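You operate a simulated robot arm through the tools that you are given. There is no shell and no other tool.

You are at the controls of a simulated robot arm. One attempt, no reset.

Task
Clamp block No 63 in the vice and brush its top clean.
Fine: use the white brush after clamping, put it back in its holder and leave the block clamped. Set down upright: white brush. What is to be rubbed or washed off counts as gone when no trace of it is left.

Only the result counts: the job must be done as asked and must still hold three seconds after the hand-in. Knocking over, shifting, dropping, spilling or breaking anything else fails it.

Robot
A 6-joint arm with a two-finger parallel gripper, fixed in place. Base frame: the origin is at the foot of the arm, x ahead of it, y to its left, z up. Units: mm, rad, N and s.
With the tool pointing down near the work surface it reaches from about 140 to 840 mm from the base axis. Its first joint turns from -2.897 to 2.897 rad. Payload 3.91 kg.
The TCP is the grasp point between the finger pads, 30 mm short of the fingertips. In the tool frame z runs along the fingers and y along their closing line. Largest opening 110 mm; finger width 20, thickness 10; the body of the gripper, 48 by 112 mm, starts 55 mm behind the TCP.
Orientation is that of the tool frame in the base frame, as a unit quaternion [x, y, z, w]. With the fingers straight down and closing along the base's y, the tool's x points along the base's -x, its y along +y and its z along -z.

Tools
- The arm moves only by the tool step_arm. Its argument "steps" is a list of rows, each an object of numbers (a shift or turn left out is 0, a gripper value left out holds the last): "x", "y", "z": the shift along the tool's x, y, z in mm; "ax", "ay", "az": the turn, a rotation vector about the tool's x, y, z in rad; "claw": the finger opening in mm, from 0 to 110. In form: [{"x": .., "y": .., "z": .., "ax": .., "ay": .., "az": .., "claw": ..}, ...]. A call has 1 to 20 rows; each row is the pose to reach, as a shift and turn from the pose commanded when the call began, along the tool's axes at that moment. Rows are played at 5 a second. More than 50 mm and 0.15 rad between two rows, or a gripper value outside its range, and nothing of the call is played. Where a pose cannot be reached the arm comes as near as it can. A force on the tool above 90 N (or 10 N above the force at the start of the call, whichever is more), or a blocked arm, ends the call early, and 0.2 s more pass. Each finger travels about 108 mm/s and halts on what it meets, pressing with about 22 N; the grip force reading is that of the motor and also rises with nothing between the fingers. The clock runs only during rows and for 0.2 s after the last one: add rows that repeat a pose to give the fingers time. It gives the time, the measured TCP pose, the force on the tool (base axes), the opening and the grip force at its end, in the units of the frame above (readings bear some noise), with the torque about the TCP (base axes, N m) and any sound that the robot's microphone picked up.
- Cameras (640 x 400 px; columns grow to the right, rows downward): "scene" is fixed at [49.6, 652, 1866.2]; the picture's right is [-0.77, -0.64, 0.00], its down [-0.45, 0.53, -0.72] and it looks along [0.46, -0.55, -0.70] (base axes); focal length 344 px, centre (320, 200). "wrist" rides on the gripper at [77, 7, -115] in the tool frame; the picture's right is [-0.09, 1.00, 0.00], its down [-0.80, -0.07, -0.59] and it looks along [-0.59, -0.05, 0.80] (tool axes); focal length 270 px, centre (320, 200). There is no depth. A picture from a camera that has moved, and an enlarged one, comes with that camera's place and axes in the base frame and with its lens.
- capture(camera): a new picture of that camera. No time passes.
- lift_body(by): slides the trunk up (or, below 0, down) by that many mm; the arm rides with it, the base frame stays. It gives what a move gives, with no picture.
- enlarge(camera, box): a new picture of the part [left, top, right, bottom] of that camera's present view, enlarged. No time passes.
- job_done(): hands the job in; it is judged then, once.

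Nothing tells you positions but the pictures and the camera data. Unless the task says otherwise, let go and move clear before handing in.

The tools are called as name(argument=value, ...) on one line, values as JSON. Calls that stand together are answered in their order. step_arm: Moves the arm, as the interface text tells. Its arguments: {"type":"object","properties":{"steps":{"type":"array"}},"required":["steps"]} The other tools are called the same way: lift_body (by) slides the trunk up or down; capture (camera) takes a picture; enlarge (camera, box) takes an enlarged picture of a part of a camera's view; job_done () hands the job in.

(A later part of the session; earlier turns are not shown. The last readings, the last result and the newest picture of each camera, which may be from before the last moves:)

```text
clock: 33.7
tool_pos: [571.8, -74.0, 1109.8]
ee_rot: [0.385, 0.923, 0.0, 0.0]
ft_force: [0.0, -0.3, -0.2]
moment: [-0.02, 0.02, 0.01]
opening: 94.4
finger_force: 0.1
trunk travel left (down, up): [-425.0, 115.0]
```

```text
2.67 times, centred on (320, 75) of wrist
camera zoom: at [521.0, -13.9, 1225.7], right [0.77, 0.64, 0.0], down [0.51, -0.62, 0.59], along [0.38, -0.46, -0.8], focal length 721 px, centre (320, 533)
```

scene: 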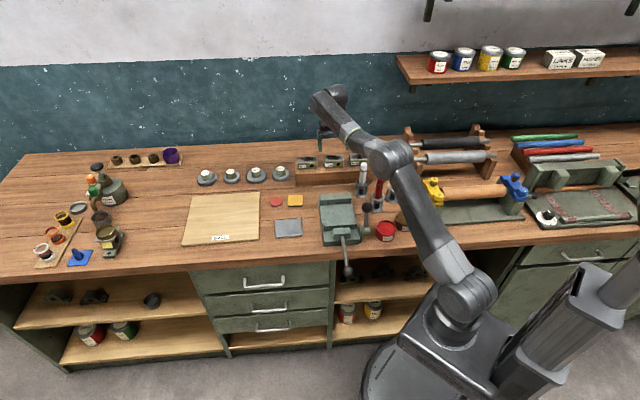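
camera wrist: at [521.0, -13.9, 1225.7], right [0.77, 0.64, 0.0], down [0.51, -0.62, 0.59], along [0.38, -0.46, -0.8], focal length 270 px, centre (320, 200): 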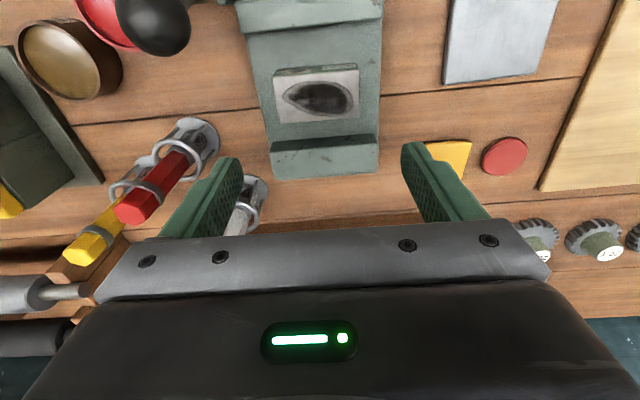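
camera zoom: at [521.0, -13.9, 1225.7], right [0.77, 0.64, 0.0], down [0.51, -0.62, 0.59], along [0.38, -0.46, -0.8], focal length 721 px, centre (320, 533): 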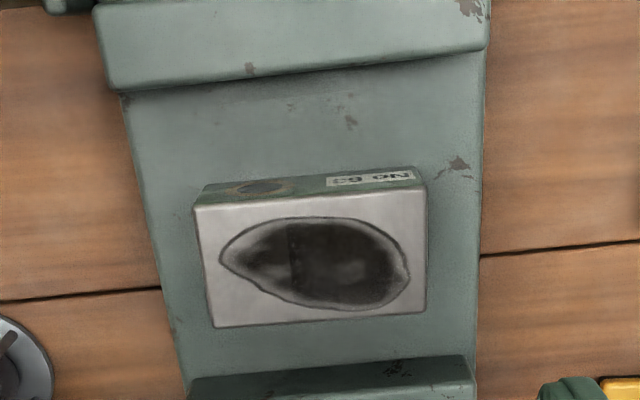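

The block is square to the jaws in the vice. I move out along the vice axis towards the rod's ball for a closer look at it and the lever.

step_arm(steps=[{"x": 35}, {"x": 75}, {"x": 120}, {"x": 165}, {"x": 210}, {"x": 250, "claw": 60}, {"x": 270, "claw": 30}, {"x": 270, "claw": 0}, {"x": 270, "claw": 0}])

capture(camera="wrist")

enlarge(camera="wrist", box=[180, 0, 500, 200])

capture(camera="scene")

```text
clock: 35.7
tool_pos: [381.4, 118.4, 1112.8]
ee_rot: [0.386, 0.923, 0.0, 0.0]
ft_force: [-0.9, -0.2, 0.0]
moment: [-0.01, -0.01, -0.01]
opening: 0.1
finger_force: 22.2
trunk travel left (down, up): [-425.0, 115.0]
```

```text
taken
camera wrist: at [331.6, 177.7, 1227.4], right [0.77, 0.64, 0.0], down [0.51, -0.62, 0.59], along [0.38, -0.46, -0.8], focal length 270 px, centre (320, 200)
```

wrist: 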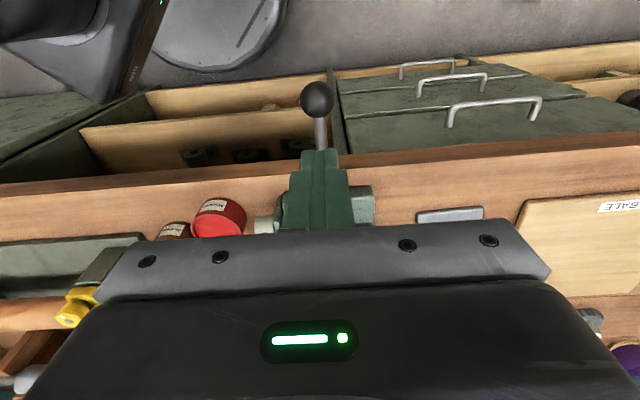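

```text
2.00 times, centred on (340, 100) of wrist
camera zoom: at [331.6, 177.7, 1227.4], right [0.77, 0.64, 0.0], down [0.51, -0.62, 0.59], along [0.38, -0.46, -0.8], focal length 541 px, centre (280, 400)
```

zoom: 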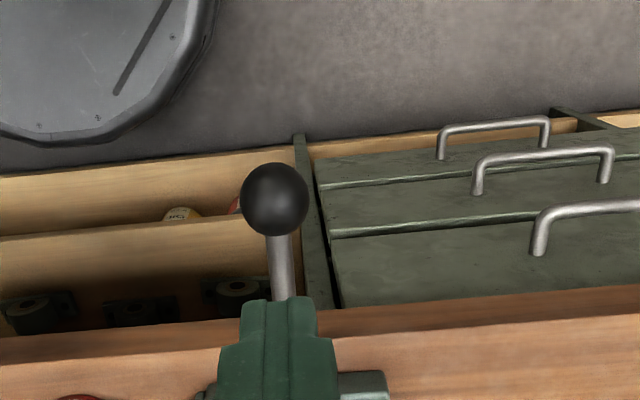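

```text
taken
```

scene: 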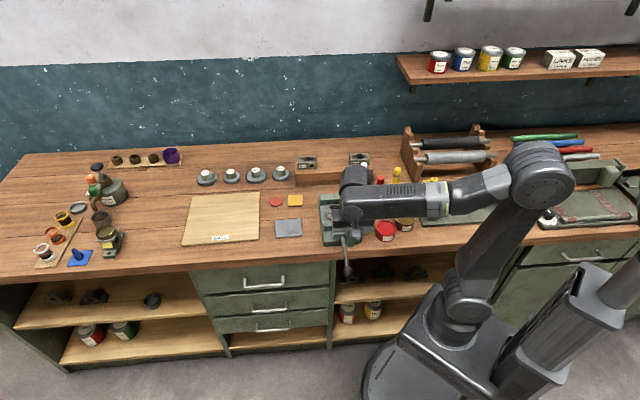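

The rod's ball (about 35 mm across) is at about (382, 112, 945). I go down in front of it with closed fingers, so I can push it along the vice axis.

step_arm(steps=[{"x": 20, "y": -4, "claw": 0}, {"x": 40, "y": -4}, {"x": 40, "y": -4, "z": 40}, {"x": 40, "y": -4, "z": 80}, {"x": 40, "y": -4, "z": 110}, {"x": 40, "y": -4, "z": 135}, {"x": 40, "y": -4, "z": 152}, {"x": 40, "y": -4, "z": 152}])

capture(camera="wrist")

enlarge(camera="scene", box=[290, 190, 450, 290])

```text
clock: 37.5
tool_pos: [351.9, 143.5, 954.5]
ee_rot: [0.386, 0.922, 0.0, 0.0]
ft_force: [-0.9, 0.7, 0.3]
moment: [0.02, 0.0, -0.02]
opening: 0.0
finger_force: 22.1
trunk travel left (down, up): [-425.0, 115.0]
```

```text
taken
camera wrist: at [301.9, 203.8, 1071.1], right [0.77, 0.64, 0.0], down [0.51, -0.62, 0.59], along [0.38, -0.46, -0.8], focal length 270 px, centre (320, 200)
```

wrist: 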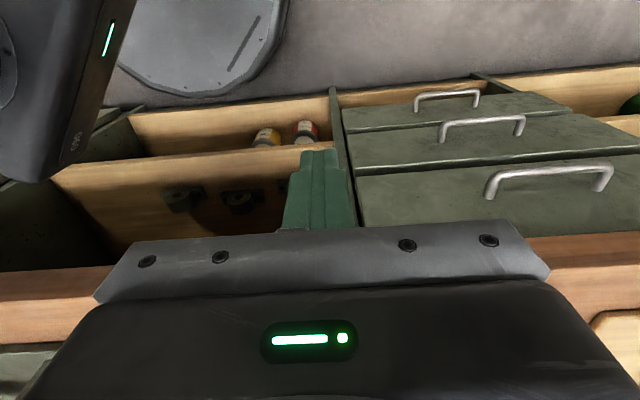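

```text
4.00 times, centred on (370, 240) of scene
camera zoom: at [49.6, 652.0, 1866.2], right [-0.77, -0.64, 0.0], down [-0.45, 0.53, -0.72], along [0.46, -0.55, -0.7], focal length 1377 px, centre (120, 40)
```

zoom: 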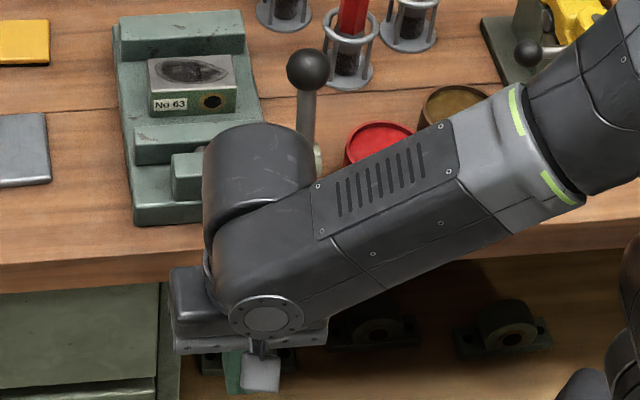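

The closed fingers are in front of the ball at the right height. I push inward along the vice axis in small steps, watching force and the jaw.

step_arm(steps=[{"x": -8, "claw": 0}, {"x": -16}, {"x": -22}, {"x": -28}, {"x": -34}, {"x": -40}, {"x": -46}, {"x": -46}])

enlarge(camera="scene", box=[290, 180, 450, 280])

capture(camera="wrist")

```text
clock: 39.3
tool_pos: [380.7, 112.4, 957.1]
ee_rot: [0.385, 0.923, -0.001, 0.001]
ft_force: [0.1, 0.5, -0.5]
moment: [0.0, 0.03, 0.0]
opening: 0.3
finger_force: 22.4
trunk travel left (down, up): [-425.0, 115.0]
```

```text
4.00 times, centred on (370, 230) of scene
camera zoom: at [49.6, 652.0, 1866.2], right [-0.77, -0.64, 0.0], down [-0.45, 0.53, -0.72], along [0.46, -0.55, -0.7], focal length 1377 px, centre (120, 80)
```

zoom: 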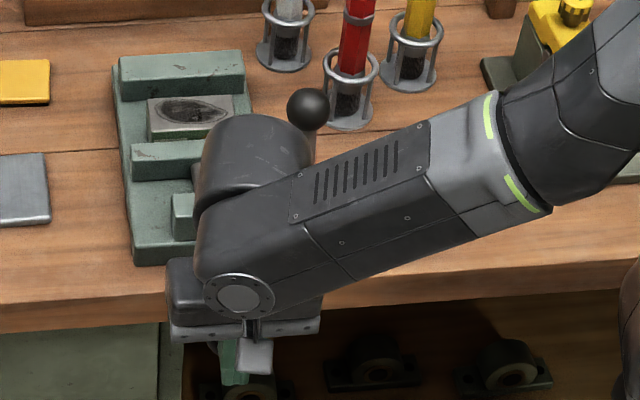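

```text
taken
camera wrist: at [330.8, 170.9, 1072.2], right [0.77, 0.64, 0.0], down [0.51, -0.62, 0.59], along [0.38, -0.46, -0.8], focal length 270 px, centre (320, 200)
```

wrist: 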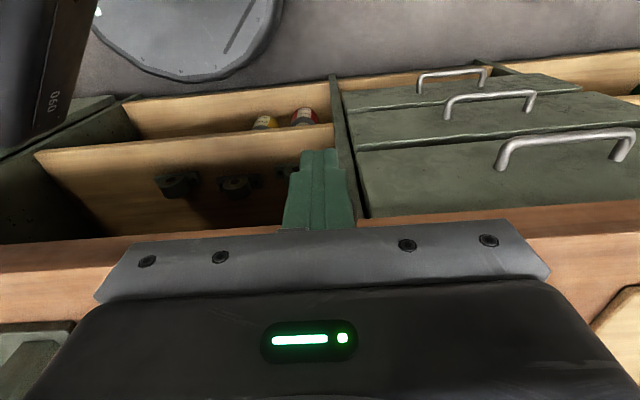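

The jaw slides freely and is now close to the block. I keep pushing until the block is against the fixed jaw and the force rises.

step_arm(steps=[{"x": -6, "claw": 0}, {"x": -12}, {"x": -18}, {"x": -23}, {"x": -28}, {"x": -32}, {"x": -35}, {"x": -35}])

enlarge(camera="scene", box=[290, 180, 450, 280])

```text
clock: 41.1
tool_pos: [406.7, 85.7, 959.8]
ee_rot: [0.385, 0.923, 0.0, 0.0]
ft_force: [-2.5, 2.7, 1.2]
moment: [0.01, -0.01, 0.03]
opening: 0.0
finger_force: 22.1
trunk travel left (down, up): [-425.0, 115.0]
```

```text
4.00 times, centred on (370, 230) of scene
camera zoom: at [49.6, 652.0, 1866.2], right [-0.77, -0.64, 0.0], down [-0.45, 0.53, -0.72], along [0.46, -0.55, -0.7], focal length 1377 px, centre (120, 80)
```

zoom: 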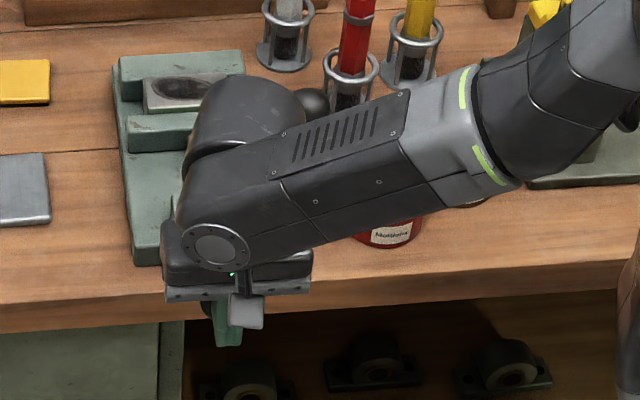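

The block is sliding (about 4 N) and nearly at the fixed jaw. I continue in small steps.

step_arm(steps=[{"x": -2, "claw": 0}, {"x": -4}, {"x": -6}, {"x": -8}, {"x": -8}])

enlarge(camera="scene", box=[290, 180, 450, 280])

```text
clock: 42.3
tool_pos: [406.9, 84.9, 959.0]
ee_rot: [0.386, 0.922, -0.002, 0.0]
ft_force: [-34.2, 33.6, -2.5]
moment: [0.45, 0.49, 0.1]
opening: 0.0
finger_force: 21.7
trunk travel left (down, up): [-425.0, 115.0]
```

```text
4.00 times, centred on (370, 230) of scene
camera zoom: at [49.6, 652.0, 1866.2], right [-0.77, -0.64, 0.0], down [-0.45, 0.53, -0.72], along [0.46, -0.55, -0.7], focal length 1377 px, centre (120, 80)
```

zoom: 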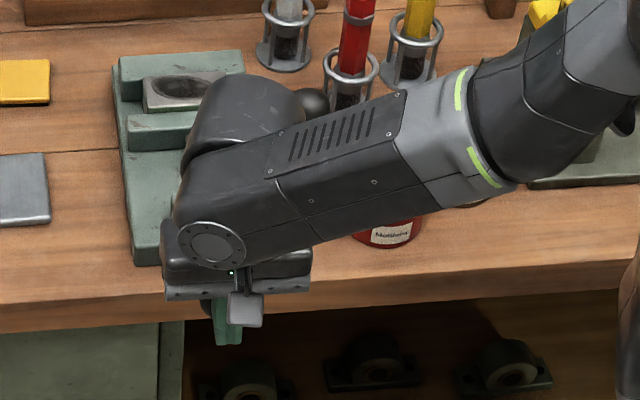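

The jaw now presses the block against the fixed jaw (about 48 N, no further motion). I back off from the ball, rise, and look at the lever.

step_arm(steps=[{"x": 8, "claw": 0}, {"x": 25}, {"x": 35}, {"x": 35, "z": -40}, {"x": 35, "z": -80}, {"x": 35, "z": -120}, {"x": 35, "z": -160}, {"x": 35, "z": -160}])

capture(camera="wrist")

capture(camera="scene")

enlarge(camera="scene", box=[290, 170, 450, 270])

```text
clock: 44.1
tool_pos: [388.0, 107.2, 1121.4]
ee_rot: [0.386, 0.923, -0.001, 0.0]
ft_force: [0.4, 0.0, 0.1]
moment: [0.0, 0.02, 0.01]
opening: 0.1
finger_force: 21.5
trunk travel left (down, up): [-425.0, 115.0]
```

```text
taken
camera wrist: at [338.4, 166.4, 1236.9], right [0.77, 0.64, 0.0], down [0.51, -0.62, 0.59], along [0.38, -0.46, -0.8], focal length 270 px, centre (320, 200)
```

wrist: 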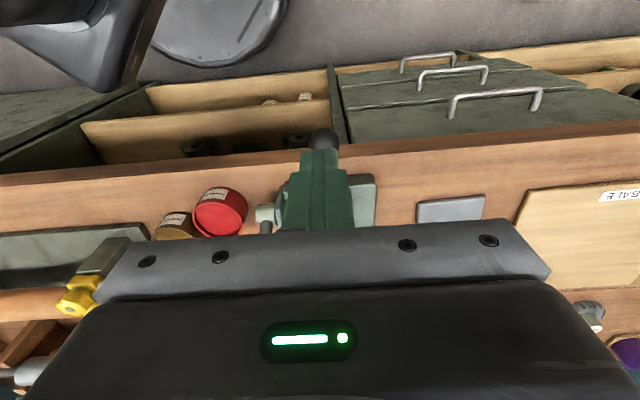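

```text
taken
```

scene: 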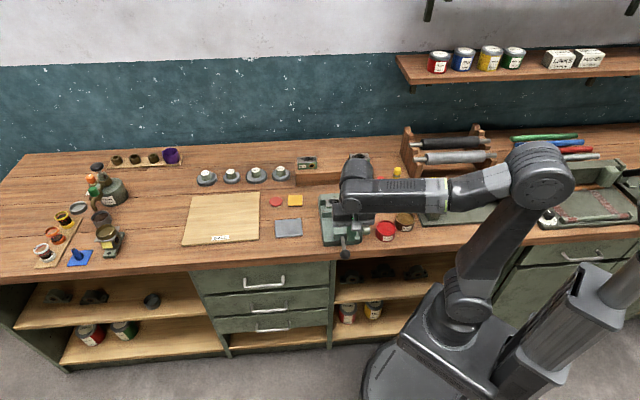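

```text
4.00 times, centred on (370, 220) of scene
camera zoom: at [49.6, 652.0, 1866.2], right [-0.77, -0.64, 0.0], down [-0.45, 0.53, -0.72], along [0.46, -0.55, -0.7], focal length 1377 px, centre (120, 120)
```

zoom: 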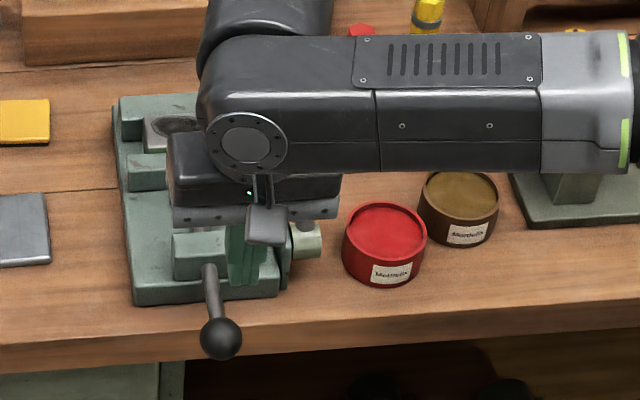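

The rod stays pushed in and the block is held lightly between the jaws. The lever's ball is at about (452, -83, 1034), leaning about 16° back from its hub; I go above it with the fingers opened to straddle it.

step_arm(steps=[{"x": -30, "y": -15, "claw": 30}, {"x": -65, "y": -32, "claw": 70}, {"x": -105, "y": -50, "claw": 70}, {"x": -140, "y": -68, "claw": 70}, {"x": -165, "y": -80, "claw": 70}, {"x": -178, "y": -87, "claw": 70}, {"x": -178, "y": -87, "claw": 70}])

capture(camera="wrist")

enlarge(camera="scene", box=[290, 140, 450, 240])

```text
clock: 45.7
tool_pos: [447.5, -81.6, 1120.1]
ee_rot: [0.386, 0.922, 0.0, 0.0]
ft_force: [0.2, 0.4, 0.5]
moment: [0.0, -0.01, 0.01]
opening: 69.8
finger_force: 0.0
trunk travel left (down, up): [-425.0, 115.0]
```

```text
taken
camera wrist: at [397.9, -22.3, 1235.3], right [0.77, 0.64, 0.0], down [0.51, -0.62, 0.59], along [0.38, -0.46, -0.8], focal length 270 px, centre (320, 200)
```

wrist: 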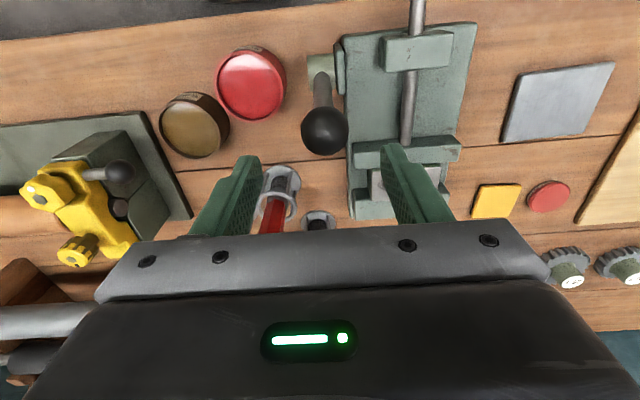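

```text
4.00 times, centred on (370, 190) of scene
camera zoom: at [49.6, 652.0, 1866.2], right [-0.77, -0.64, 0.0], down [-0.45, 0.53, -0.72], along [0.46, -0.55, -0.7], focal length 1377 px, centre (120, 240)
```

zoom: 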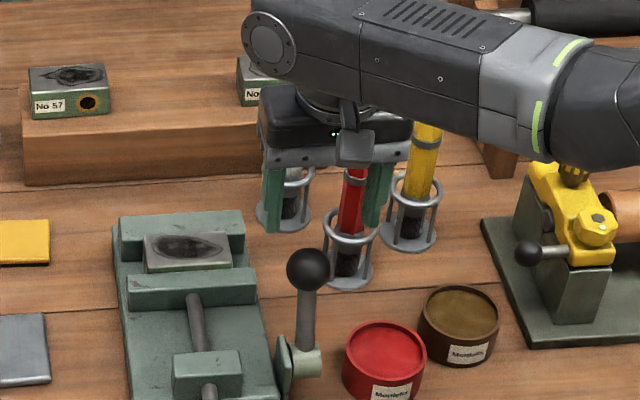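

The ball's position is confirmed by this view. I descend around it and close the fingers on it.

step_arm(steps=[{"x": -5, "y": 3, "z": 25, "claw": 70}, {"x": -5, "y": 3, "z": 50}, {"x": -5, "y": 3, "z": 70}, {"x": -5, "y": 3, "z": 84}, {"x": -5, "y": 3, "z": 84}])

capture(camera="wrist")

enlarge(camera="scene", box=[310, 160, 430, 235])

```text
clock: 46.9
tool_pos: [454.8, -82.1, 1035.3]
ee_rot: [0.386, 0.922, 0.0, 0.0]
ft_force: [0.2, 0.7, -0.1]
moment: [-0.02, 0.03, -0.03]
opening: 69.8
finger_force: 0.0
trunk travel left (down, up): [-425.0, 115.0]
```

```text
taken
camera wrist: at [405.6, -22.1, 1151.2], right [0.77, 0.64, 0.0], down [0.51, -0.62, 0.59], along [0.38, -0.46, -0.8], focal length 270 px, centre (320, 200)
```

wrist: 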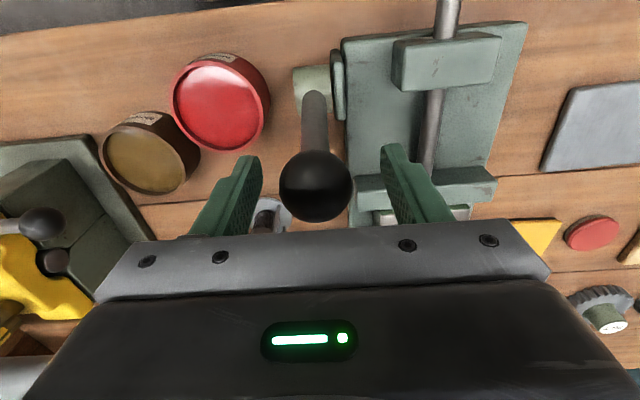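

```text
5.33 times, centred on (370, 198) of scene
camera zoom: at [49.6, 652.0, 1866.2], right [-0.77, -0.64, 0.0], down [-0.45, 0.53, -0.72], along [0.46, -0.55, -0.7], focal length 1836 px, centre (53, 213)
```

zoom: 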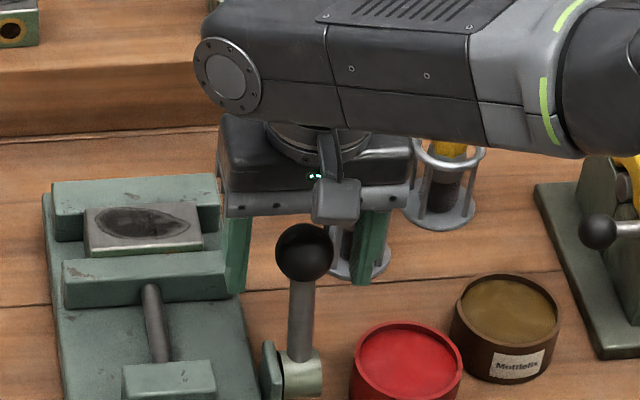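

The ball is right at the grasp point. I close on it and then test gently which way it turns.

step_arm(steps=[{"claw": 50}, {"claw": 35}, {"claw": 25}, {"claw": 25}, {"claw": 25}])

step_arm(steps=[{"x": 3, "z": -1, "claw": 25}, {"x": 6, "z": -1.7}, {"x": 10, "z": -2.5}, {"x": 10, "z": -2.5}])

```text
clock: 48.1
tool_pos: [454.3, -83.2, 1035.7]
ee_rot: [0.386, 0.923, 0.0, 0.0]
ft_force: [-12.2, -10.2, -6.0]
moment: [-0.19, 0.04, -0.05]
opening: 37.0
finger_force: 44.2
trunk travel left (down, up): [-425.0, 115.0]
```

```text
clock: 49.1
tool_pos: [448.1, -78.5, 1038.5]
ee_rot: [0.386, 0.923, 0.001, 0.001]
ft_force: [3.7, -19.4, 3.4]
moment: [-0.83, -0.79, 0.0]
opening: 37.1
finger_force: 44.6
trunk travel left (down, up): [-425.0, 115.0]
```

There is about 16 N of resistance towards the front over 8 mm. I continue a bit to see whether it's a stop or just friction.

step_arm(steps=[{"x": 3, "z": -0.5, "claw": 25}, {"x": 6, "z": -0.9}, {"x": 9, "z": -1}, {"x": 9, "z": -1}])

capture(camera="wrist")

enlarge(camera="scene", box=[310, 160, 430, 235])

```text
clock: 50.1
tool_pos: [443.3, -70.8, 1038.9]
ee_rot: [0.386, 0.922, 0.0, 0.0]
ft_force: [-3.9, -24.1, 6.7]
moment: [-0.92, -0.69, -0.1]
opening: 37.0
finger_force: 45.4
trunk travel left (down, up): [-425.0, 115.0]
```

```text
taken
camera wrist: at [392.6, -12.3, 1153.7], right [0.77, 0.64, 0.0], down [0.51, -0.62, 0.59], along [0.38, -0.46, -0.8], focal length 270 px, centre (320, 200)
```

wrist: 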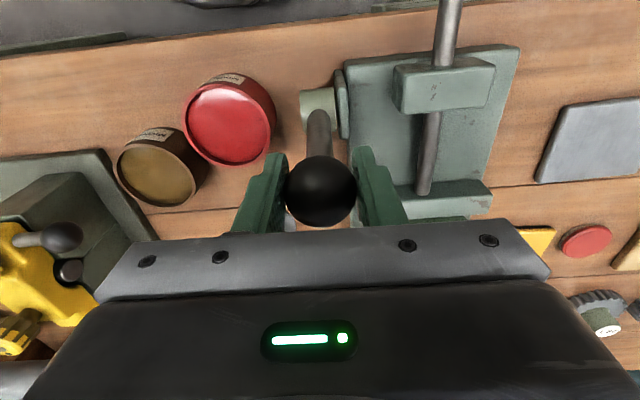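

```text
5.33 times, centred on (370, 198) of scene
camera zoom: at [49.6, 652.0, 1866.2], right [-0.77, -0.64, 0.0], down [-0.45, 0.53, -0.72], along [0.46, -0.55, -0.7], focal length 1836 px, centre (53, 213)
```

zoom: 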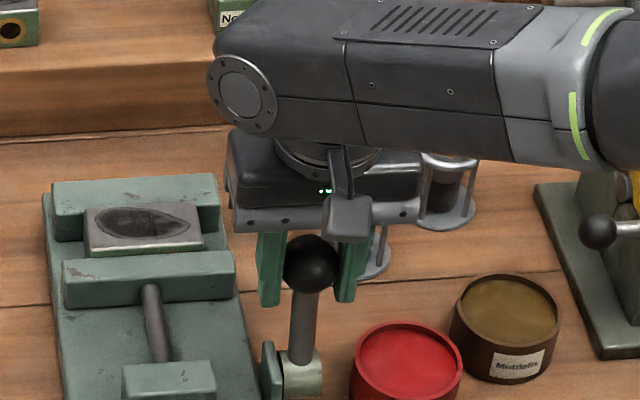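

The lever turns towards the front with a steady resistance of about 15 N, so I follow its arc (hub near n=352, z=947, radius 92 mm), easing the sideways load.

step_arm(steps=[{"x": 7, "y": -1.5, "z": -0.3, "claw": 25}, {"x": 14.8, "y": -3, "z": -0.2}, {"x": 22.7, "y": -3, "z": 0.8}, {"x": 30.6, "y": -3, "z": 2.5}, {"x": 38.3, "y": -3, "z": 5}, {"x": 38.3, "y": -3, "z": 5}])

enlarge(camera="scene", box=[310, 160, 430, 235])

```text
clock: 51.5
tool_pos: [414.6, -44.7, 1034.4]
ee_rot: [0.386, 0.922, 0.0, 0.001]
ft_force: [7.2, -3.7, 15.3]
moment: [-0.8, -0.86, 0.01]
opening: 37.3
finger_force: 45.2
trunk travel left (down, up): [-425.0, 115.0]
```

```text
5.33 times, centred on (370, 198) of scene
camera zoom: at [49.6, 652.0, 1866.2], right [-0.77, -0.64, 0.0], down [-0.45, 0.53, -0.72], along [0.46, -0.55, -0.7], focal length 1836 px, centre (53, 213)
```

zoom: 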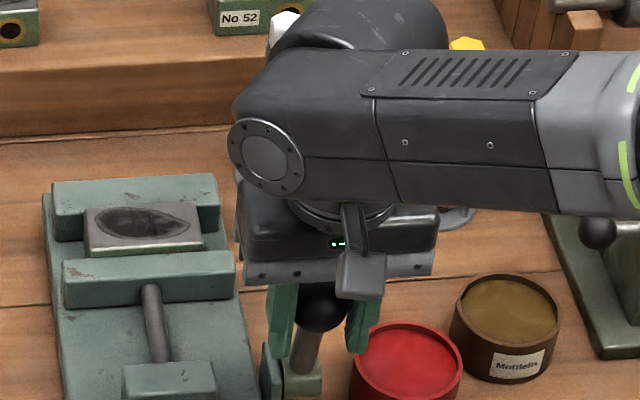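

The lever follows well. I continue along the arc to about 50° forward, watching for the end stop.

step_arm(steps=[{"x": 7.4, "z": 3.1, "claw": 25}, {"x": 14.6, "z": 6.8}, {"x": 21.4, "z": 11.1}, {"x": 27.8, "z": 16}, {"x": 33.7, "z": 21.5}, {"x": 39.2, "z": 27.4}, {"x": 39.2, "z": 27.4}])

enlarge(camera="scene", box=[310, 160, 430, 235])

capture(camera="wrist")

```text
clock: 53.1
tool_pos: [387.2, -15.9, 1006.2]
ee_rot: [0.386, 0.923, 0.001, 0.0]
ft_force: [0.1, 0.2, 0.0]
moment: [0.02, 0.04, 0.01]
opening: 25.1
finger_force: 0.0
trunk travel left (down, up): [-425.0, 115.0]
```

```text
5.33 times, centred on (370, 198) of scene
camera zoom: at [49.6, 652.0, 1866.2], right [-0.77, -0.64, 0.0], down [-0.45, 0.53, -0.72], along [0.46, -0.55, -0.7], focal length 1836 px, centre (53, 213)
```

zoom: 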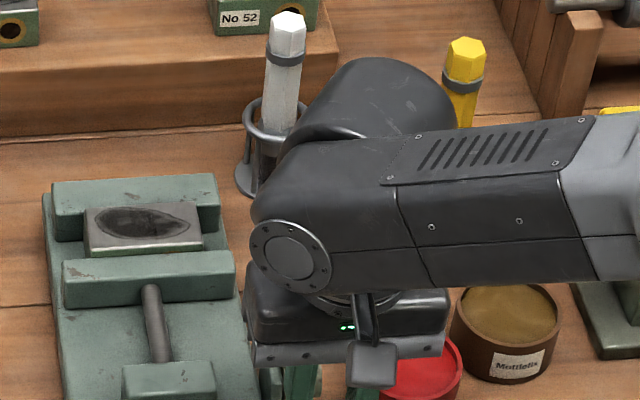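

```text
taken
camera wrist: at [336.4, 42.9, 1121.7], right [0.77, 0.64, 0.0], down [0.51, -0.62, 0.59], along [0.38, -0.46, -0.8], focal length 270 px, centre (320, 200)
```

wrist: 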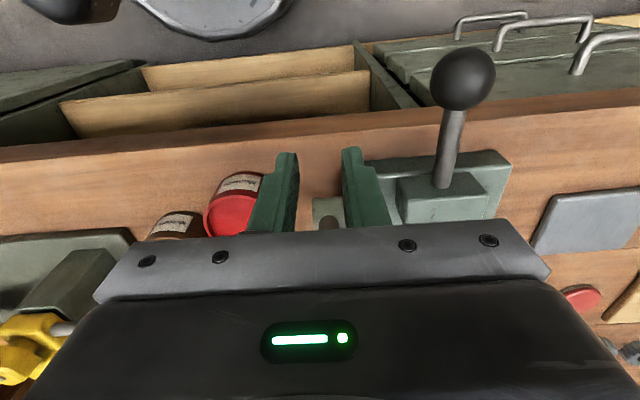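

The ball slipped out of the grip partway (the lever got stiffer). I open, go up and look at where the lever is now.

step_arm(steps=[{"x": 10, "z": -15, "claw": 25}, {"x": 20, "z": -45}, {"x": 20, "z": -85}, {"x": 20, "z": -120, "claw": 0}, {"x": 20, "z": -120, "claw": 0}])

capture(camera="wrist")

enlarge(camera="scene", box=[310, 160, 430, 235])

```text
clock: 54.3
tool_pos: [374.9, -2.2, 1127.6]
ee_rot: [0.386, 0.923, 0.0, 0.0]
ft_force: [0.6, 0.3, -0.7]
moment: [0.03, 0.0, 0.01]
opening: 0.0
finger_force: 22.2
trunk travel left (down, up): [-425.0, 115.0]
```

```text
taken
camera wrist: at [325.2, 58.0, 1243.1], right [0.77, 0.64, 0.0], down [0.51, -0.62, 0.59], along [0.38, -0.46, -0.8], focal length 270 px, centre (320, 200)
```

wrist: 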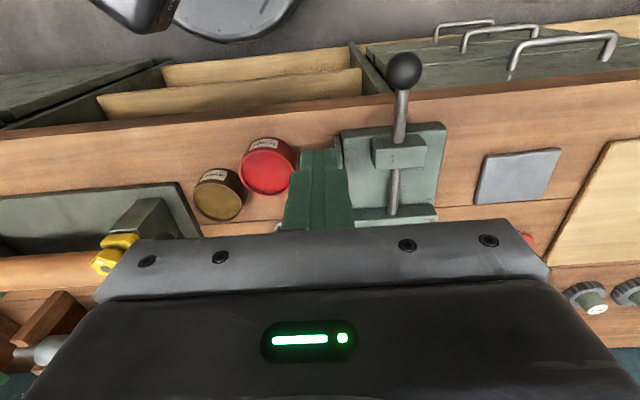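

```text
5.33 times, centred on (370, 198) of scene
camera zoom: at [49.6, 652.0, 1866.2], right [-0.77, -0.64, 0.0], down [-0.45, 0.53, -0.72], along [0.46, -0.55, -0.7], focal length 1836 px, centre (53, 213)
```

zoom: 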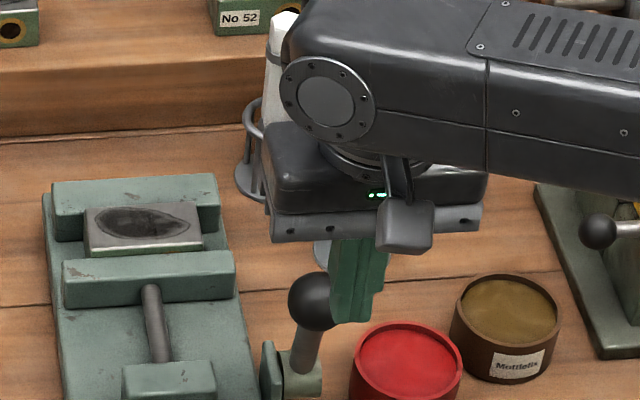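

The lever stands roughly upright, a bit forward. I move back above it to measure its angle.

step_arm(steps=[{"x": -35, "y": -1, "claw": 0}, {"x": -70, "y": -2}, {"x": -95, "y": -3}, {"x": -95, "y": -3}])

capture(camera="wrist")

enlarge(camera="wrist", box=[200, 0, 520, 200])

enlarge(camera="scene", box=[310, 170, 430, 245])

```text
clock: 55.3
tool_pos: [438.6, -73.8, 1126.1]
ee_rot: [0.386, 0.923, 0.0, 0.0]
ft_force: [0.6, -0.3, -0.3]
moment: [0.0, -0.01, 0.0]
opening: 0.3
finger_force: 22.3
trunk travel left (down, up): [-425.0, 115.0]
```

```text
taken
camera wrist: at [389.3, -15.0, 1241.4], right [0.77, 0.64, 0.0], down [0.51, -0.62, 0.59], along [0.38, -0.46, -0.8], focal length 270 px, centre (320, 200)
```

wrist: 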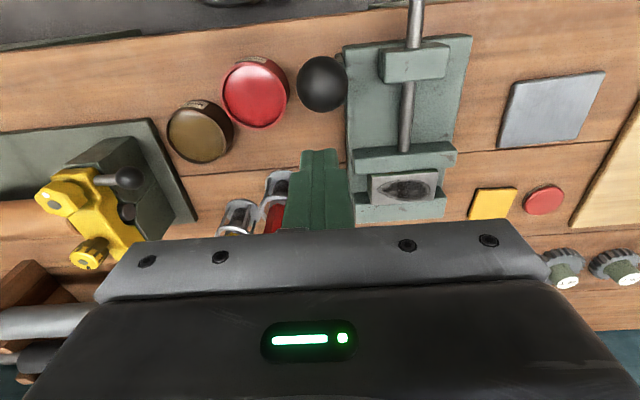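

```text
2.00 times, centred on (360, 100) of wrist
camera zoom: at [389.3, -15.0, 1241.4], right [0.77, 0.64, 0.0], down [0.51, -0.62, 0.59], along [0.38, -0.46, -0.8], focal length 541 px, centre (240, 400)
```

zoom: 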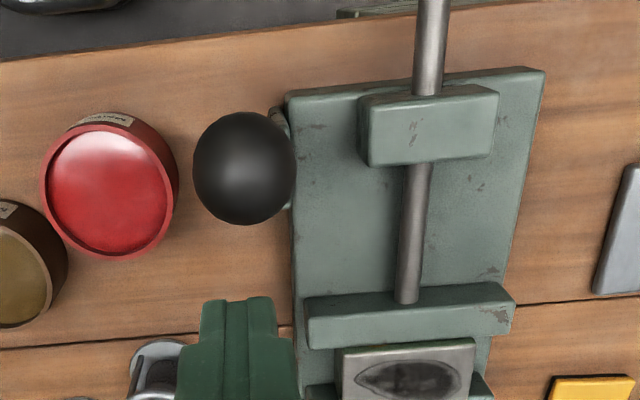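

```text
5.33 times, centred on (370, 208) of scene
camera zoom: at [49.6, 652.0, 1866.2], right [-0.77, -0.64, 0.0], down [-0.45, 0.53, -0.72], along [0.46, -0.55, -0.7], focal length 1836 px, centre (53, 160)
```

zoom: 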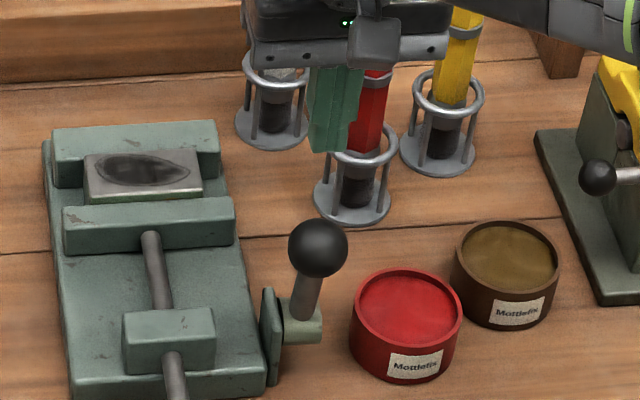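

The lever is now about 12° forward with its ball near n=332; the grip alone can't hold it as it stiffens. I'll push from behind the ball with closed fingers instead, which cannot slip off.

step_arm(steps=[{"x": -9, "y": 3.3, "claw": 0}, {"x": -9, "y": 3.3, "z": 25}, {"x": -9, "y": 3.3, "z": 50}, {"x": -9, "y": 3.3, "z": 72}, {"x": -9, "y": 3.3, "z": 72}])

step_arm(steps=[{"x": 4, "claw": 0}, {"x": 8}, {"x": 12}, {"x": 16, "z": 1}, {"x": 20, "z": 2}, {"x": 20, "z": 2}])

capture(camera="wrist")

```text
clock: 56.5
tool_pos: [445.1, -77.5, 1053.0]
ee_rot: [0.386, 0.922, 0.0, 0.0]
ft_force: [0.3, 0.5, 0.1]
moment: [0.01, 0.02, 0.01]
opening: 0.0
finger_force: 22.3
trunk travel left (down, up): [-425.0, 115.0]
```

```text
clock: 57.9
tool_pos: [430.6, -61.6, 1052.2]
ee_rot: [0.386, 0.922, -0.001, 0.0]
ft_force: [-0.7, 0.6, -0.5]
moment: [0.01, -0.02, 0.0]
opening: 0.0
finger_force: 21.9
trunk travel left (down, up): [-425.0, 115.0]
```

```text
taken
camera wrist: at [380.9, -2.9, 1167.4], right [0.77, 0.64, 0.0], down [0.51, -0.62, 0.59], along [0.38, -0.46, -0.8], focal length 270 px, centre (320, 200)
```

wrist: 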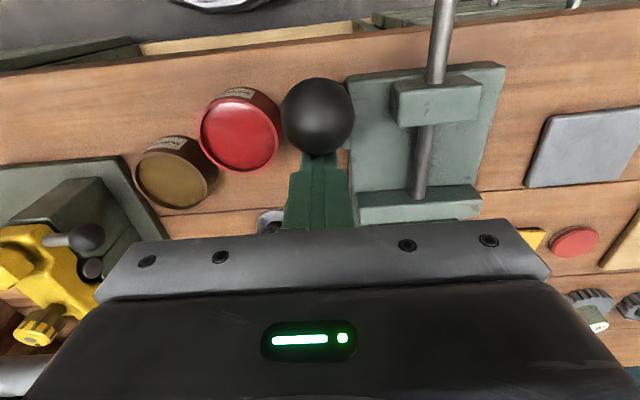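

The lever turns easily under a plain push (the earlier resistance was just the ball twisting in the grip). I keep pushing it forward and down along its arc.

step_arm(steps=[{"x": 5, "z": 1.5, "claw": 0}, {"x": 10, "z": 4}, {"x": 15, "z": 6.5}, {"x": 20, "z": 9}, {"x": 25, "z": 12}, {"x": 25, "z": 12}])

capture(camera="wrist")

enlarge(camera="scene", box=[310, 170, 430, 245])

```text
clock: 59.3
tool_pos: [413.8, -45.3, 1039.9]
ee_rot: [0.386, 0.923, 0.001, 0.0]
ft_force: [-0.3, 0.0, -0.1]
moment: [0.01, 0.02, 0.04]
opening: 0.1
finger_force: 21.4
trunk travel left (down, up): [-425.0, 115.0]
```

```text
taken
camera wrist: at [363.8, 15.1, 1154.8], right [0.77, 0.64, 0.0], down [0.51, -0.62, 0.59], along [0.38, -0.46, -0.8], focal length 270 px, centre (320, 200)
```

wrist: 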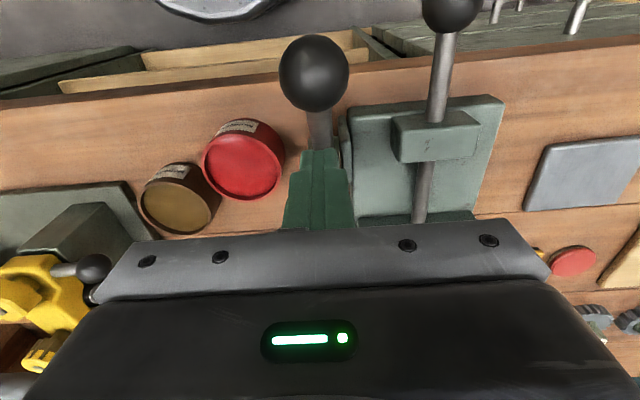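

```text
5.33 times, centred on (370, 208) of scene
camera zoom: at [49.6, 652.0, 1866.2], right [-0.77, -0.64, 0.0], down [-0.45, 0.53, -0.72], along [0.46, -0.55, -0.7], focal length 1836 px, centre (53, 160)
```

zoom: 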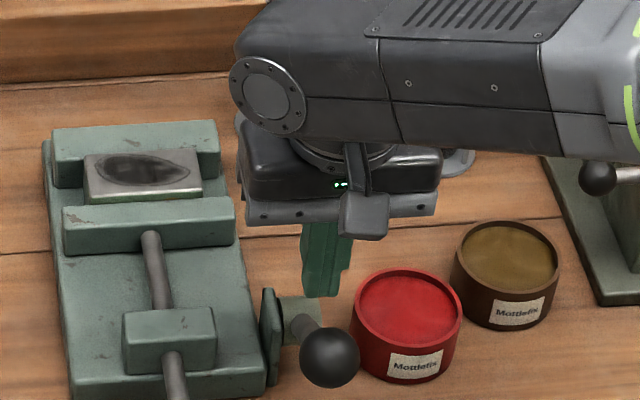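

The lever fell forward to about 56° by itself, its ball now near n=275, z≈999. I go above the ball and press it down from the top to find the locked end position.

step_arm(steps=[{"z": -12, "claw": 0}, {"x": 15, "z": -22}, {"x": 32, "z": -22}, {"x": 47, "z": -22}, {"x": 47, "z": -12}, {"x": 47, "z": -12}])

step_arm(steps=[{"z": 4, "claw": 0}, {"z": 8}, {"z": 12}, {"z": 16}, {"z": 16}])

enlarge(camera="scene", box=[310, 180, 430, 255])

capture(camera="wrist")

```text
clock: 60.7
tool_pos: [380.2, -8.6, 1050.5]
ee_rot: [0.386, 0.923, 0.0, 0.0]
ft_force: [0.2, -0.1, -0.6]
moment: [0.02, 0.03, 0.02]
opening: 0.1
finger_force: 21.7
trunk travel left (down, up): [-425.0, 115.0]
```

```text
clock: 61.7
tool_pos: [379.4, -8.8, 1047.0]
ee_rot: [0.385, 0.923, 0.004, 0.011]
ft_force: [-20.5, 4.6, 56.7]
moment: [0.06, 0.5, 0.02]
opening: 0.0
finger_force: 21.9
trunk travel left (down, up): [-425.0, 115.0]
stopped in row 4: the force on the tool passed its limit at 96 N (the readings are from after the stop); the commanded pose is now the measured one
```

```text
5.33 times, centred on (370, 218) of scene
camera zoom: at [49.6, 652.0, 1866.2], right [-0.77, -0.64, 0.0], down [-0.45, 0.53, -0.72], along [0.46, -0.55, -0.7], focal length 1836 px, centre (53, 107)
```

zoom: 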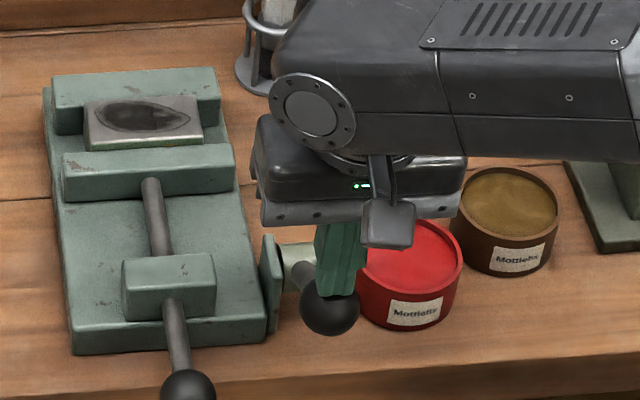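

```text
taken
camera wrist: at [327.8, 49.8, 1160.5], right [0.77, 0.64, 0.02], down [0.5, -0.62, 0.61], along [0.4, -0.46, -0.79], focal length 270 px, centre (320, 200)
```

wrist: 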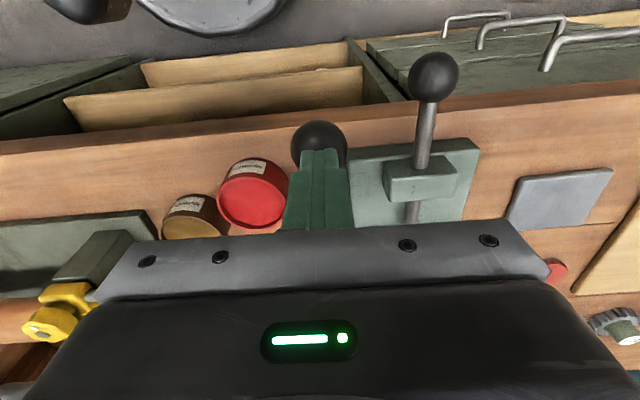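

Pressing the ball at 56° met a firm stop (about 96 N), so that is the lever's end position, presumably locked. I go up, and verify by trying gently to pull the rod's ball back outward.

step_arm(steps=[{"z": -20, "ax": 0.008, "ay": 0.008, "claw": 0}, {"z": -45, "ax": 0.016, "ay": 0.017}, {"z": -70, "ax": 0.016, "ay": 0.017}, {"x": -5, "y": 30, "z": -70, "ax": 0.016, "ay": 0.017, "claw": 10}, {"x": -10, "y": 60, "z": -70, "ax": 0.016, "ay": 0.017, "claw": 22}, {"x": -16, "y": 87, "z": -70, "ax": 0.016, "ay": 0.017, "claw": 22}, {"x": -16, "y": 87, "z": -70, "ax": 0.016, "ay": 0.017, "claw": 22}])

capture(camera="wrist")

enlarge(camera="scene", box=[310, 180, 430, 255])

```text
clock: 63.3
tool_pos: [456.2, 39.0, 1113.0]
ee_rot: [0.386, 0.923, -0.002, -0.004]
ft_force: [0.3, 0.1, -0.2]
moment: [0.01, 0.01, 0.01]
opening: 22.3
finger_force: 0.1
trunk travel left (down, up): [-425.0, 115.0]
```

```text
taken
camera wrist: at [408.1, 97.7, 1228.3], right [0.77, 0.64, -0.01], down [0.52, -0.62, 0.59], along [0.37, -0.46, -0.81], focal length 270 px, centre (320, 200)
```

wrist: 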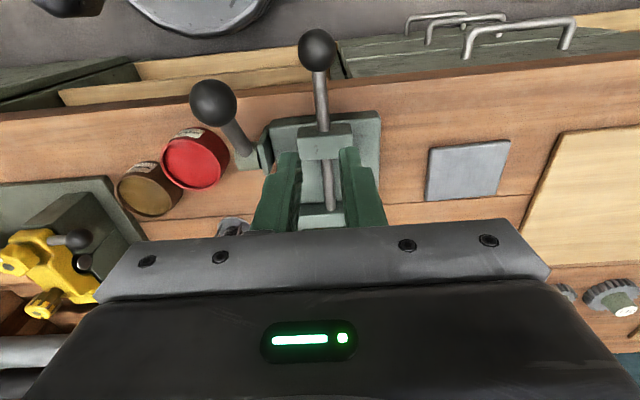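

```text
5.33 times, centred on (370, 218) of scene
camera zoom: at [49.6, 652.0, 1866.2], right [-0.77, -0.64, 0.0], down [-0.45, 0.53, -0.72], along [0.46, -0.55, -0.7], focal length 1836 px, centre (53, 107)
```

zoom: 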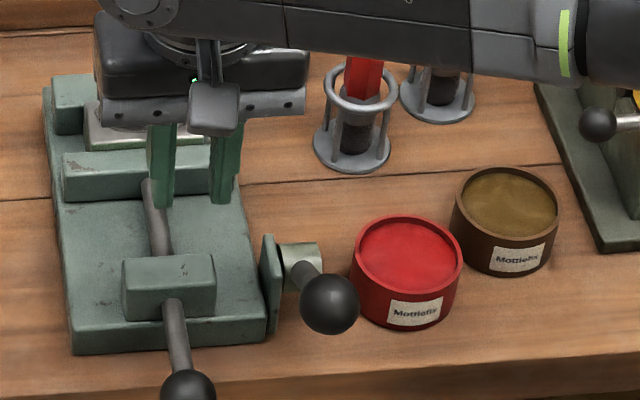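

The lever is clearly thrown forward and the rod lies between my open fingers. I descend behind the rod's ball and pull gently outward to test the lock.

step_arm(steps=[{"y": -1.5, "z": 35, "ax": -0.007, "ay": -0.006, "claw": 22}, {"y": -1.5, "z": 75, "ax": -0.007, "ay": -0.006}, {"y": -1.5, "z": 110, "ax": -0.007, "ay": -0.006}, {"y": -1.5, "z": 140, "ax": -0.007, "ay": -0.006}, {"y": -1.5, "z": 156, "ax": -0.007, "ay": -0.006}, {"y": -1.5, "z": 156, "ax": -0.007, "ay": -0.006}])

enlarge(camera="scene", box=[310, 180, 430, 255])

capture(camera="wrist")

```text
clock: 64.7
tool_pos: [454.2, 36.6, 957.2]
ee_rot: [0.386, 0.922, 0.0, -0.001]
ft_force: [-0.2, 0.3, -0.7]
moment: [-0.03, -0.02, 0.04]
opening: 22.1
finger_force: 0.0
trunk travel left (down, up): [-425.0, 115.0]
```

```text
5.33 times, centred on (370, 218) of scene
camera zoom: at [49.6, 652.0, 1866.2], right [-0.77, -0.64, 0.0], down [-0.45, 0.53, -0.72], along [0.46, -0.55, -0.7], focal length 1836 px, centre (53, 107)
```

zoom: 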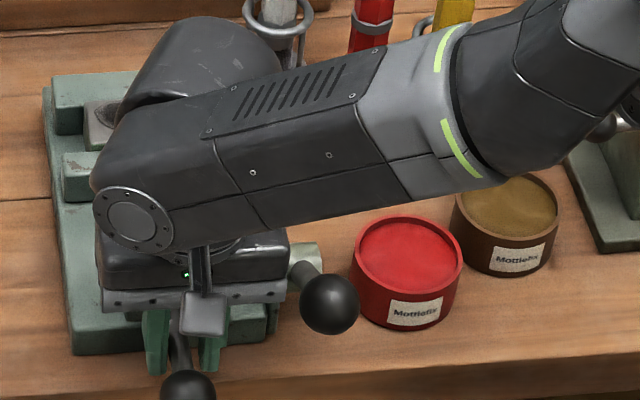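

```text
taken
camera wrist: at [404.4, 96.4, 1072.2], right [0.77, 0.64, 0.0], down [0.51, -0.62, 0.59], along [0.38, -0.46, -0.81], focal length 270 px, centre (320, 200)
```

wrist: 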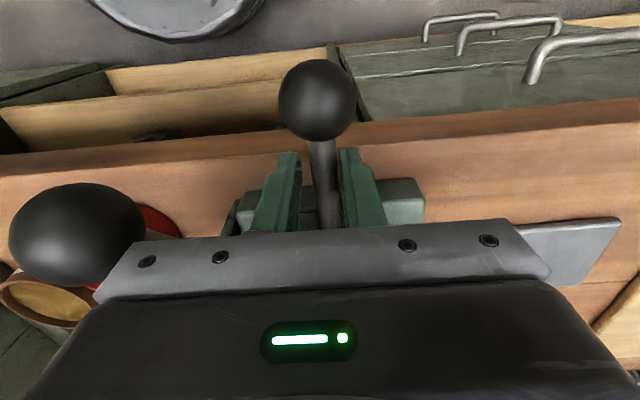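

Fingers straddle the rod behind its ball. I pull outward in small steps and watch for resistance.

step_arm(steps=[{"x": 4, "claw": 22}, {"x": 8}, {"x": 11}, {"x": 13}, {"x": 15}, {"x": 15}])

capture(camera="wrist")

```text
clock: 66.1
tool_pos: [444.3, 49.2, 955.7]
ee_rot: [0.386, 0.922, 0.001, 0.0]
ft_force: [5.0, -1.4, 0.7]
moment: [0.02, -0.06, -0.07]
opening: 23.0
finger_force: 1.1
trunk travel left (down, up): [-425.0, 115.0]
```

```text
taken
camera wrist: at [394.7, 108.2, 1071.4], right [0.77, 0.64, 0.0], down [0.51, -0.62, 0.59], along [0.38, -0.46, -0.81], focal length 270 px, centre (320, 200)
```

wrist: 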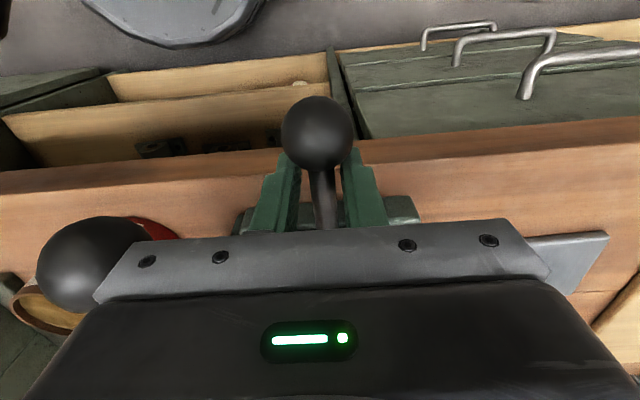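

Contact just began (about 4 N). I pull a few more millimetres.

step_arm(steps=[{"x": 1.5, "claw": 22}, {"x": 3}, {"x": 4.5}, {"x": 4.5}])

capture(camera="wrist")

```text
clock: 67.1
tool_pos: [442.5, 52.0, 956.6]
ee_rot: [0.385, 0.923, 0.001, 0.0]
ft_force: [26.6, -18.4, 0.3]
moment: [-0.77, -0.58, -0.16]
opening: 28.0
finger_force: 24.9
trunk travel left (down, up): [-425.0, 115.0]
```

```text
taken
camera wrist: at [392.9, 111.3, 1071.2], right [0.77, 0.64, 0.0], down [0.51, -0.62, 0.59], along [0.38, -0.46, -0.81], focal length 270 px, centre (320, 200)
```

wrist: 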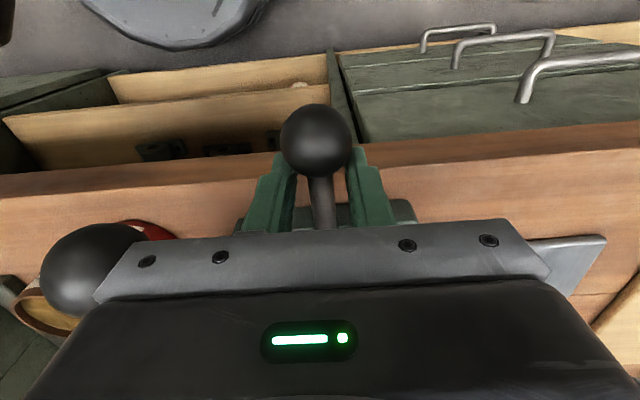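

Pulling with over 30 N doesn't move the rod that earlier slid freely, so the vice is locked. I back off, open and rise, then go for the white brush.

step_arm(steps=[{"x": -6, "claw": 30}, {"x": -12, "claw": 34}, {"x": -12, "z": -30, "claw": 34}, {"x": -12, "z": -70}, {"x": -12, "z": -110}, {"x": -12, "z": -150}, {"x": -12, "z": -170}, {"x": -12, "z": -170, "claw": 60}])

capture(camera="wrist")

enlarge(camera="scene", box=[300, 150, 430, 231])

```text
clock: 68.9
tool_pos: [447.7, 44.6, 1126.7]
ee_rot: [0.386, 0.922, 0.001, 0.0]
ft_force: [0.4, 0.0, 0.2]
moment: [-0.01, -0.01, 0.0]
opening: 60.0
finger_force: 0.1
trunk travel left (down, up): [-425.0, 115.0]
```

```text
taken
camera wrist: at [397.3, 103.2, 1242.1], right [0.77, 0.64, 0.0], down [0.51, -0.62, 0.59], along [0.38, -0.46, -0.81], focal length 270 px, centre (320, 200)
```

wrist: 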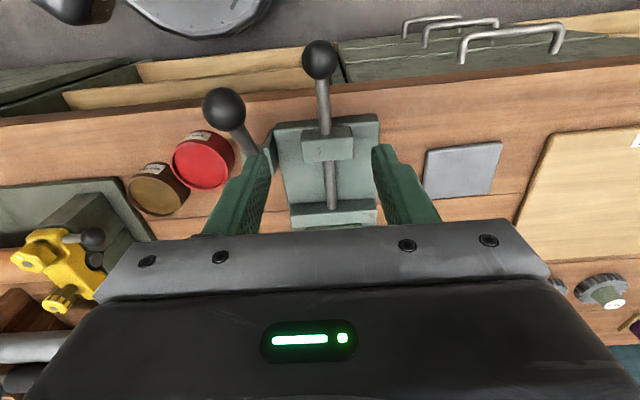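

```text
4.92 times, centred on (365, 190) of scene
camera zoom: at [49.6, 652.0, 1866.2], right [-0.77, -0.64, 0.0], down [-0.45, 0.53, -0.72], along [0.46, -0.55, -0.7], focal length 1694 px, centre (98, 247)
```

zoom: 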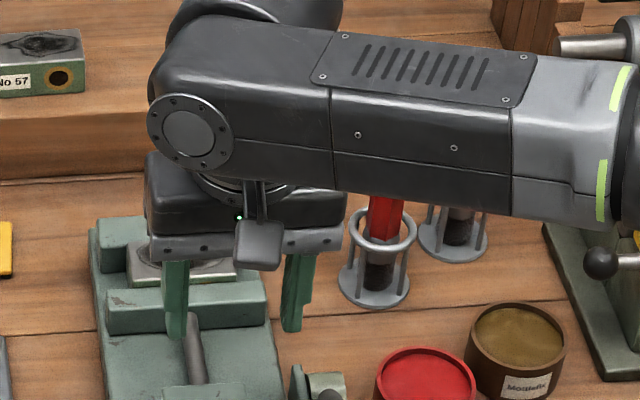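

Now I travel at this height towards the white brush to look at it from above.

step_arm(steps=[{"x": -35, "y": -8, "claw": 60}, {"x": -75, "y": -20}, {"x": -118, "y": -38}, {"x": -160, "y": -58}, {"x": -203, "y": -78}, {"x": -240, "y": -98}, {"x": -265, "y": -109}, {"x": -272, "y": -109}, {"x": -272, "y": -109}])

capture(camera="wrist")

enlarge(camera="wrist", box=[200, 60, 440, 210])

```text
clock: 70.9
tool_pos: [563.5, -226.5, 1125.0]
ee_rot: [0.385, 0.923, 0.0, -0.002]
ft_force: [0.1, 0.4, 0.1]
moment: [0.0, -0.02, 0.03]
opening: 60.0
finger_force: 0.1
trunk travel left (down, up): [-425.0, 115.0]
```

```text
taken
camera wrist: at [513.3, -168.0, 1241.0], right [0.77, 0.64, 0.0], down [0.51, -0.62, 0.59], along [0.38, -0.46, -0.81], focal length 270 px, centre (320, 200)
```

wrist: 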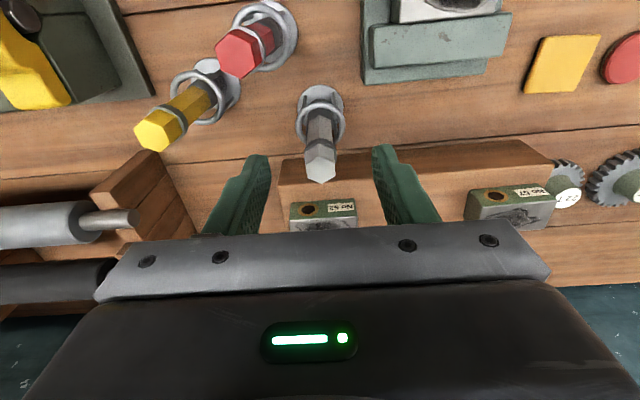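

```text
2.67 times, centred on (320, 135) of wrist
camera zoom: at [513.3, -168.0, 1241.0], right [0.77, 0.64, 0.0], down [0.51, -0.62, 0.59], along [0.38, -0.46, -0.81], focal length 721 px, centre (320, 373)
```

zoom: 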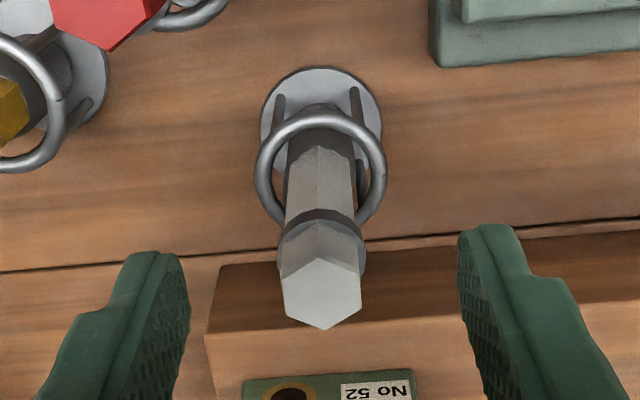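

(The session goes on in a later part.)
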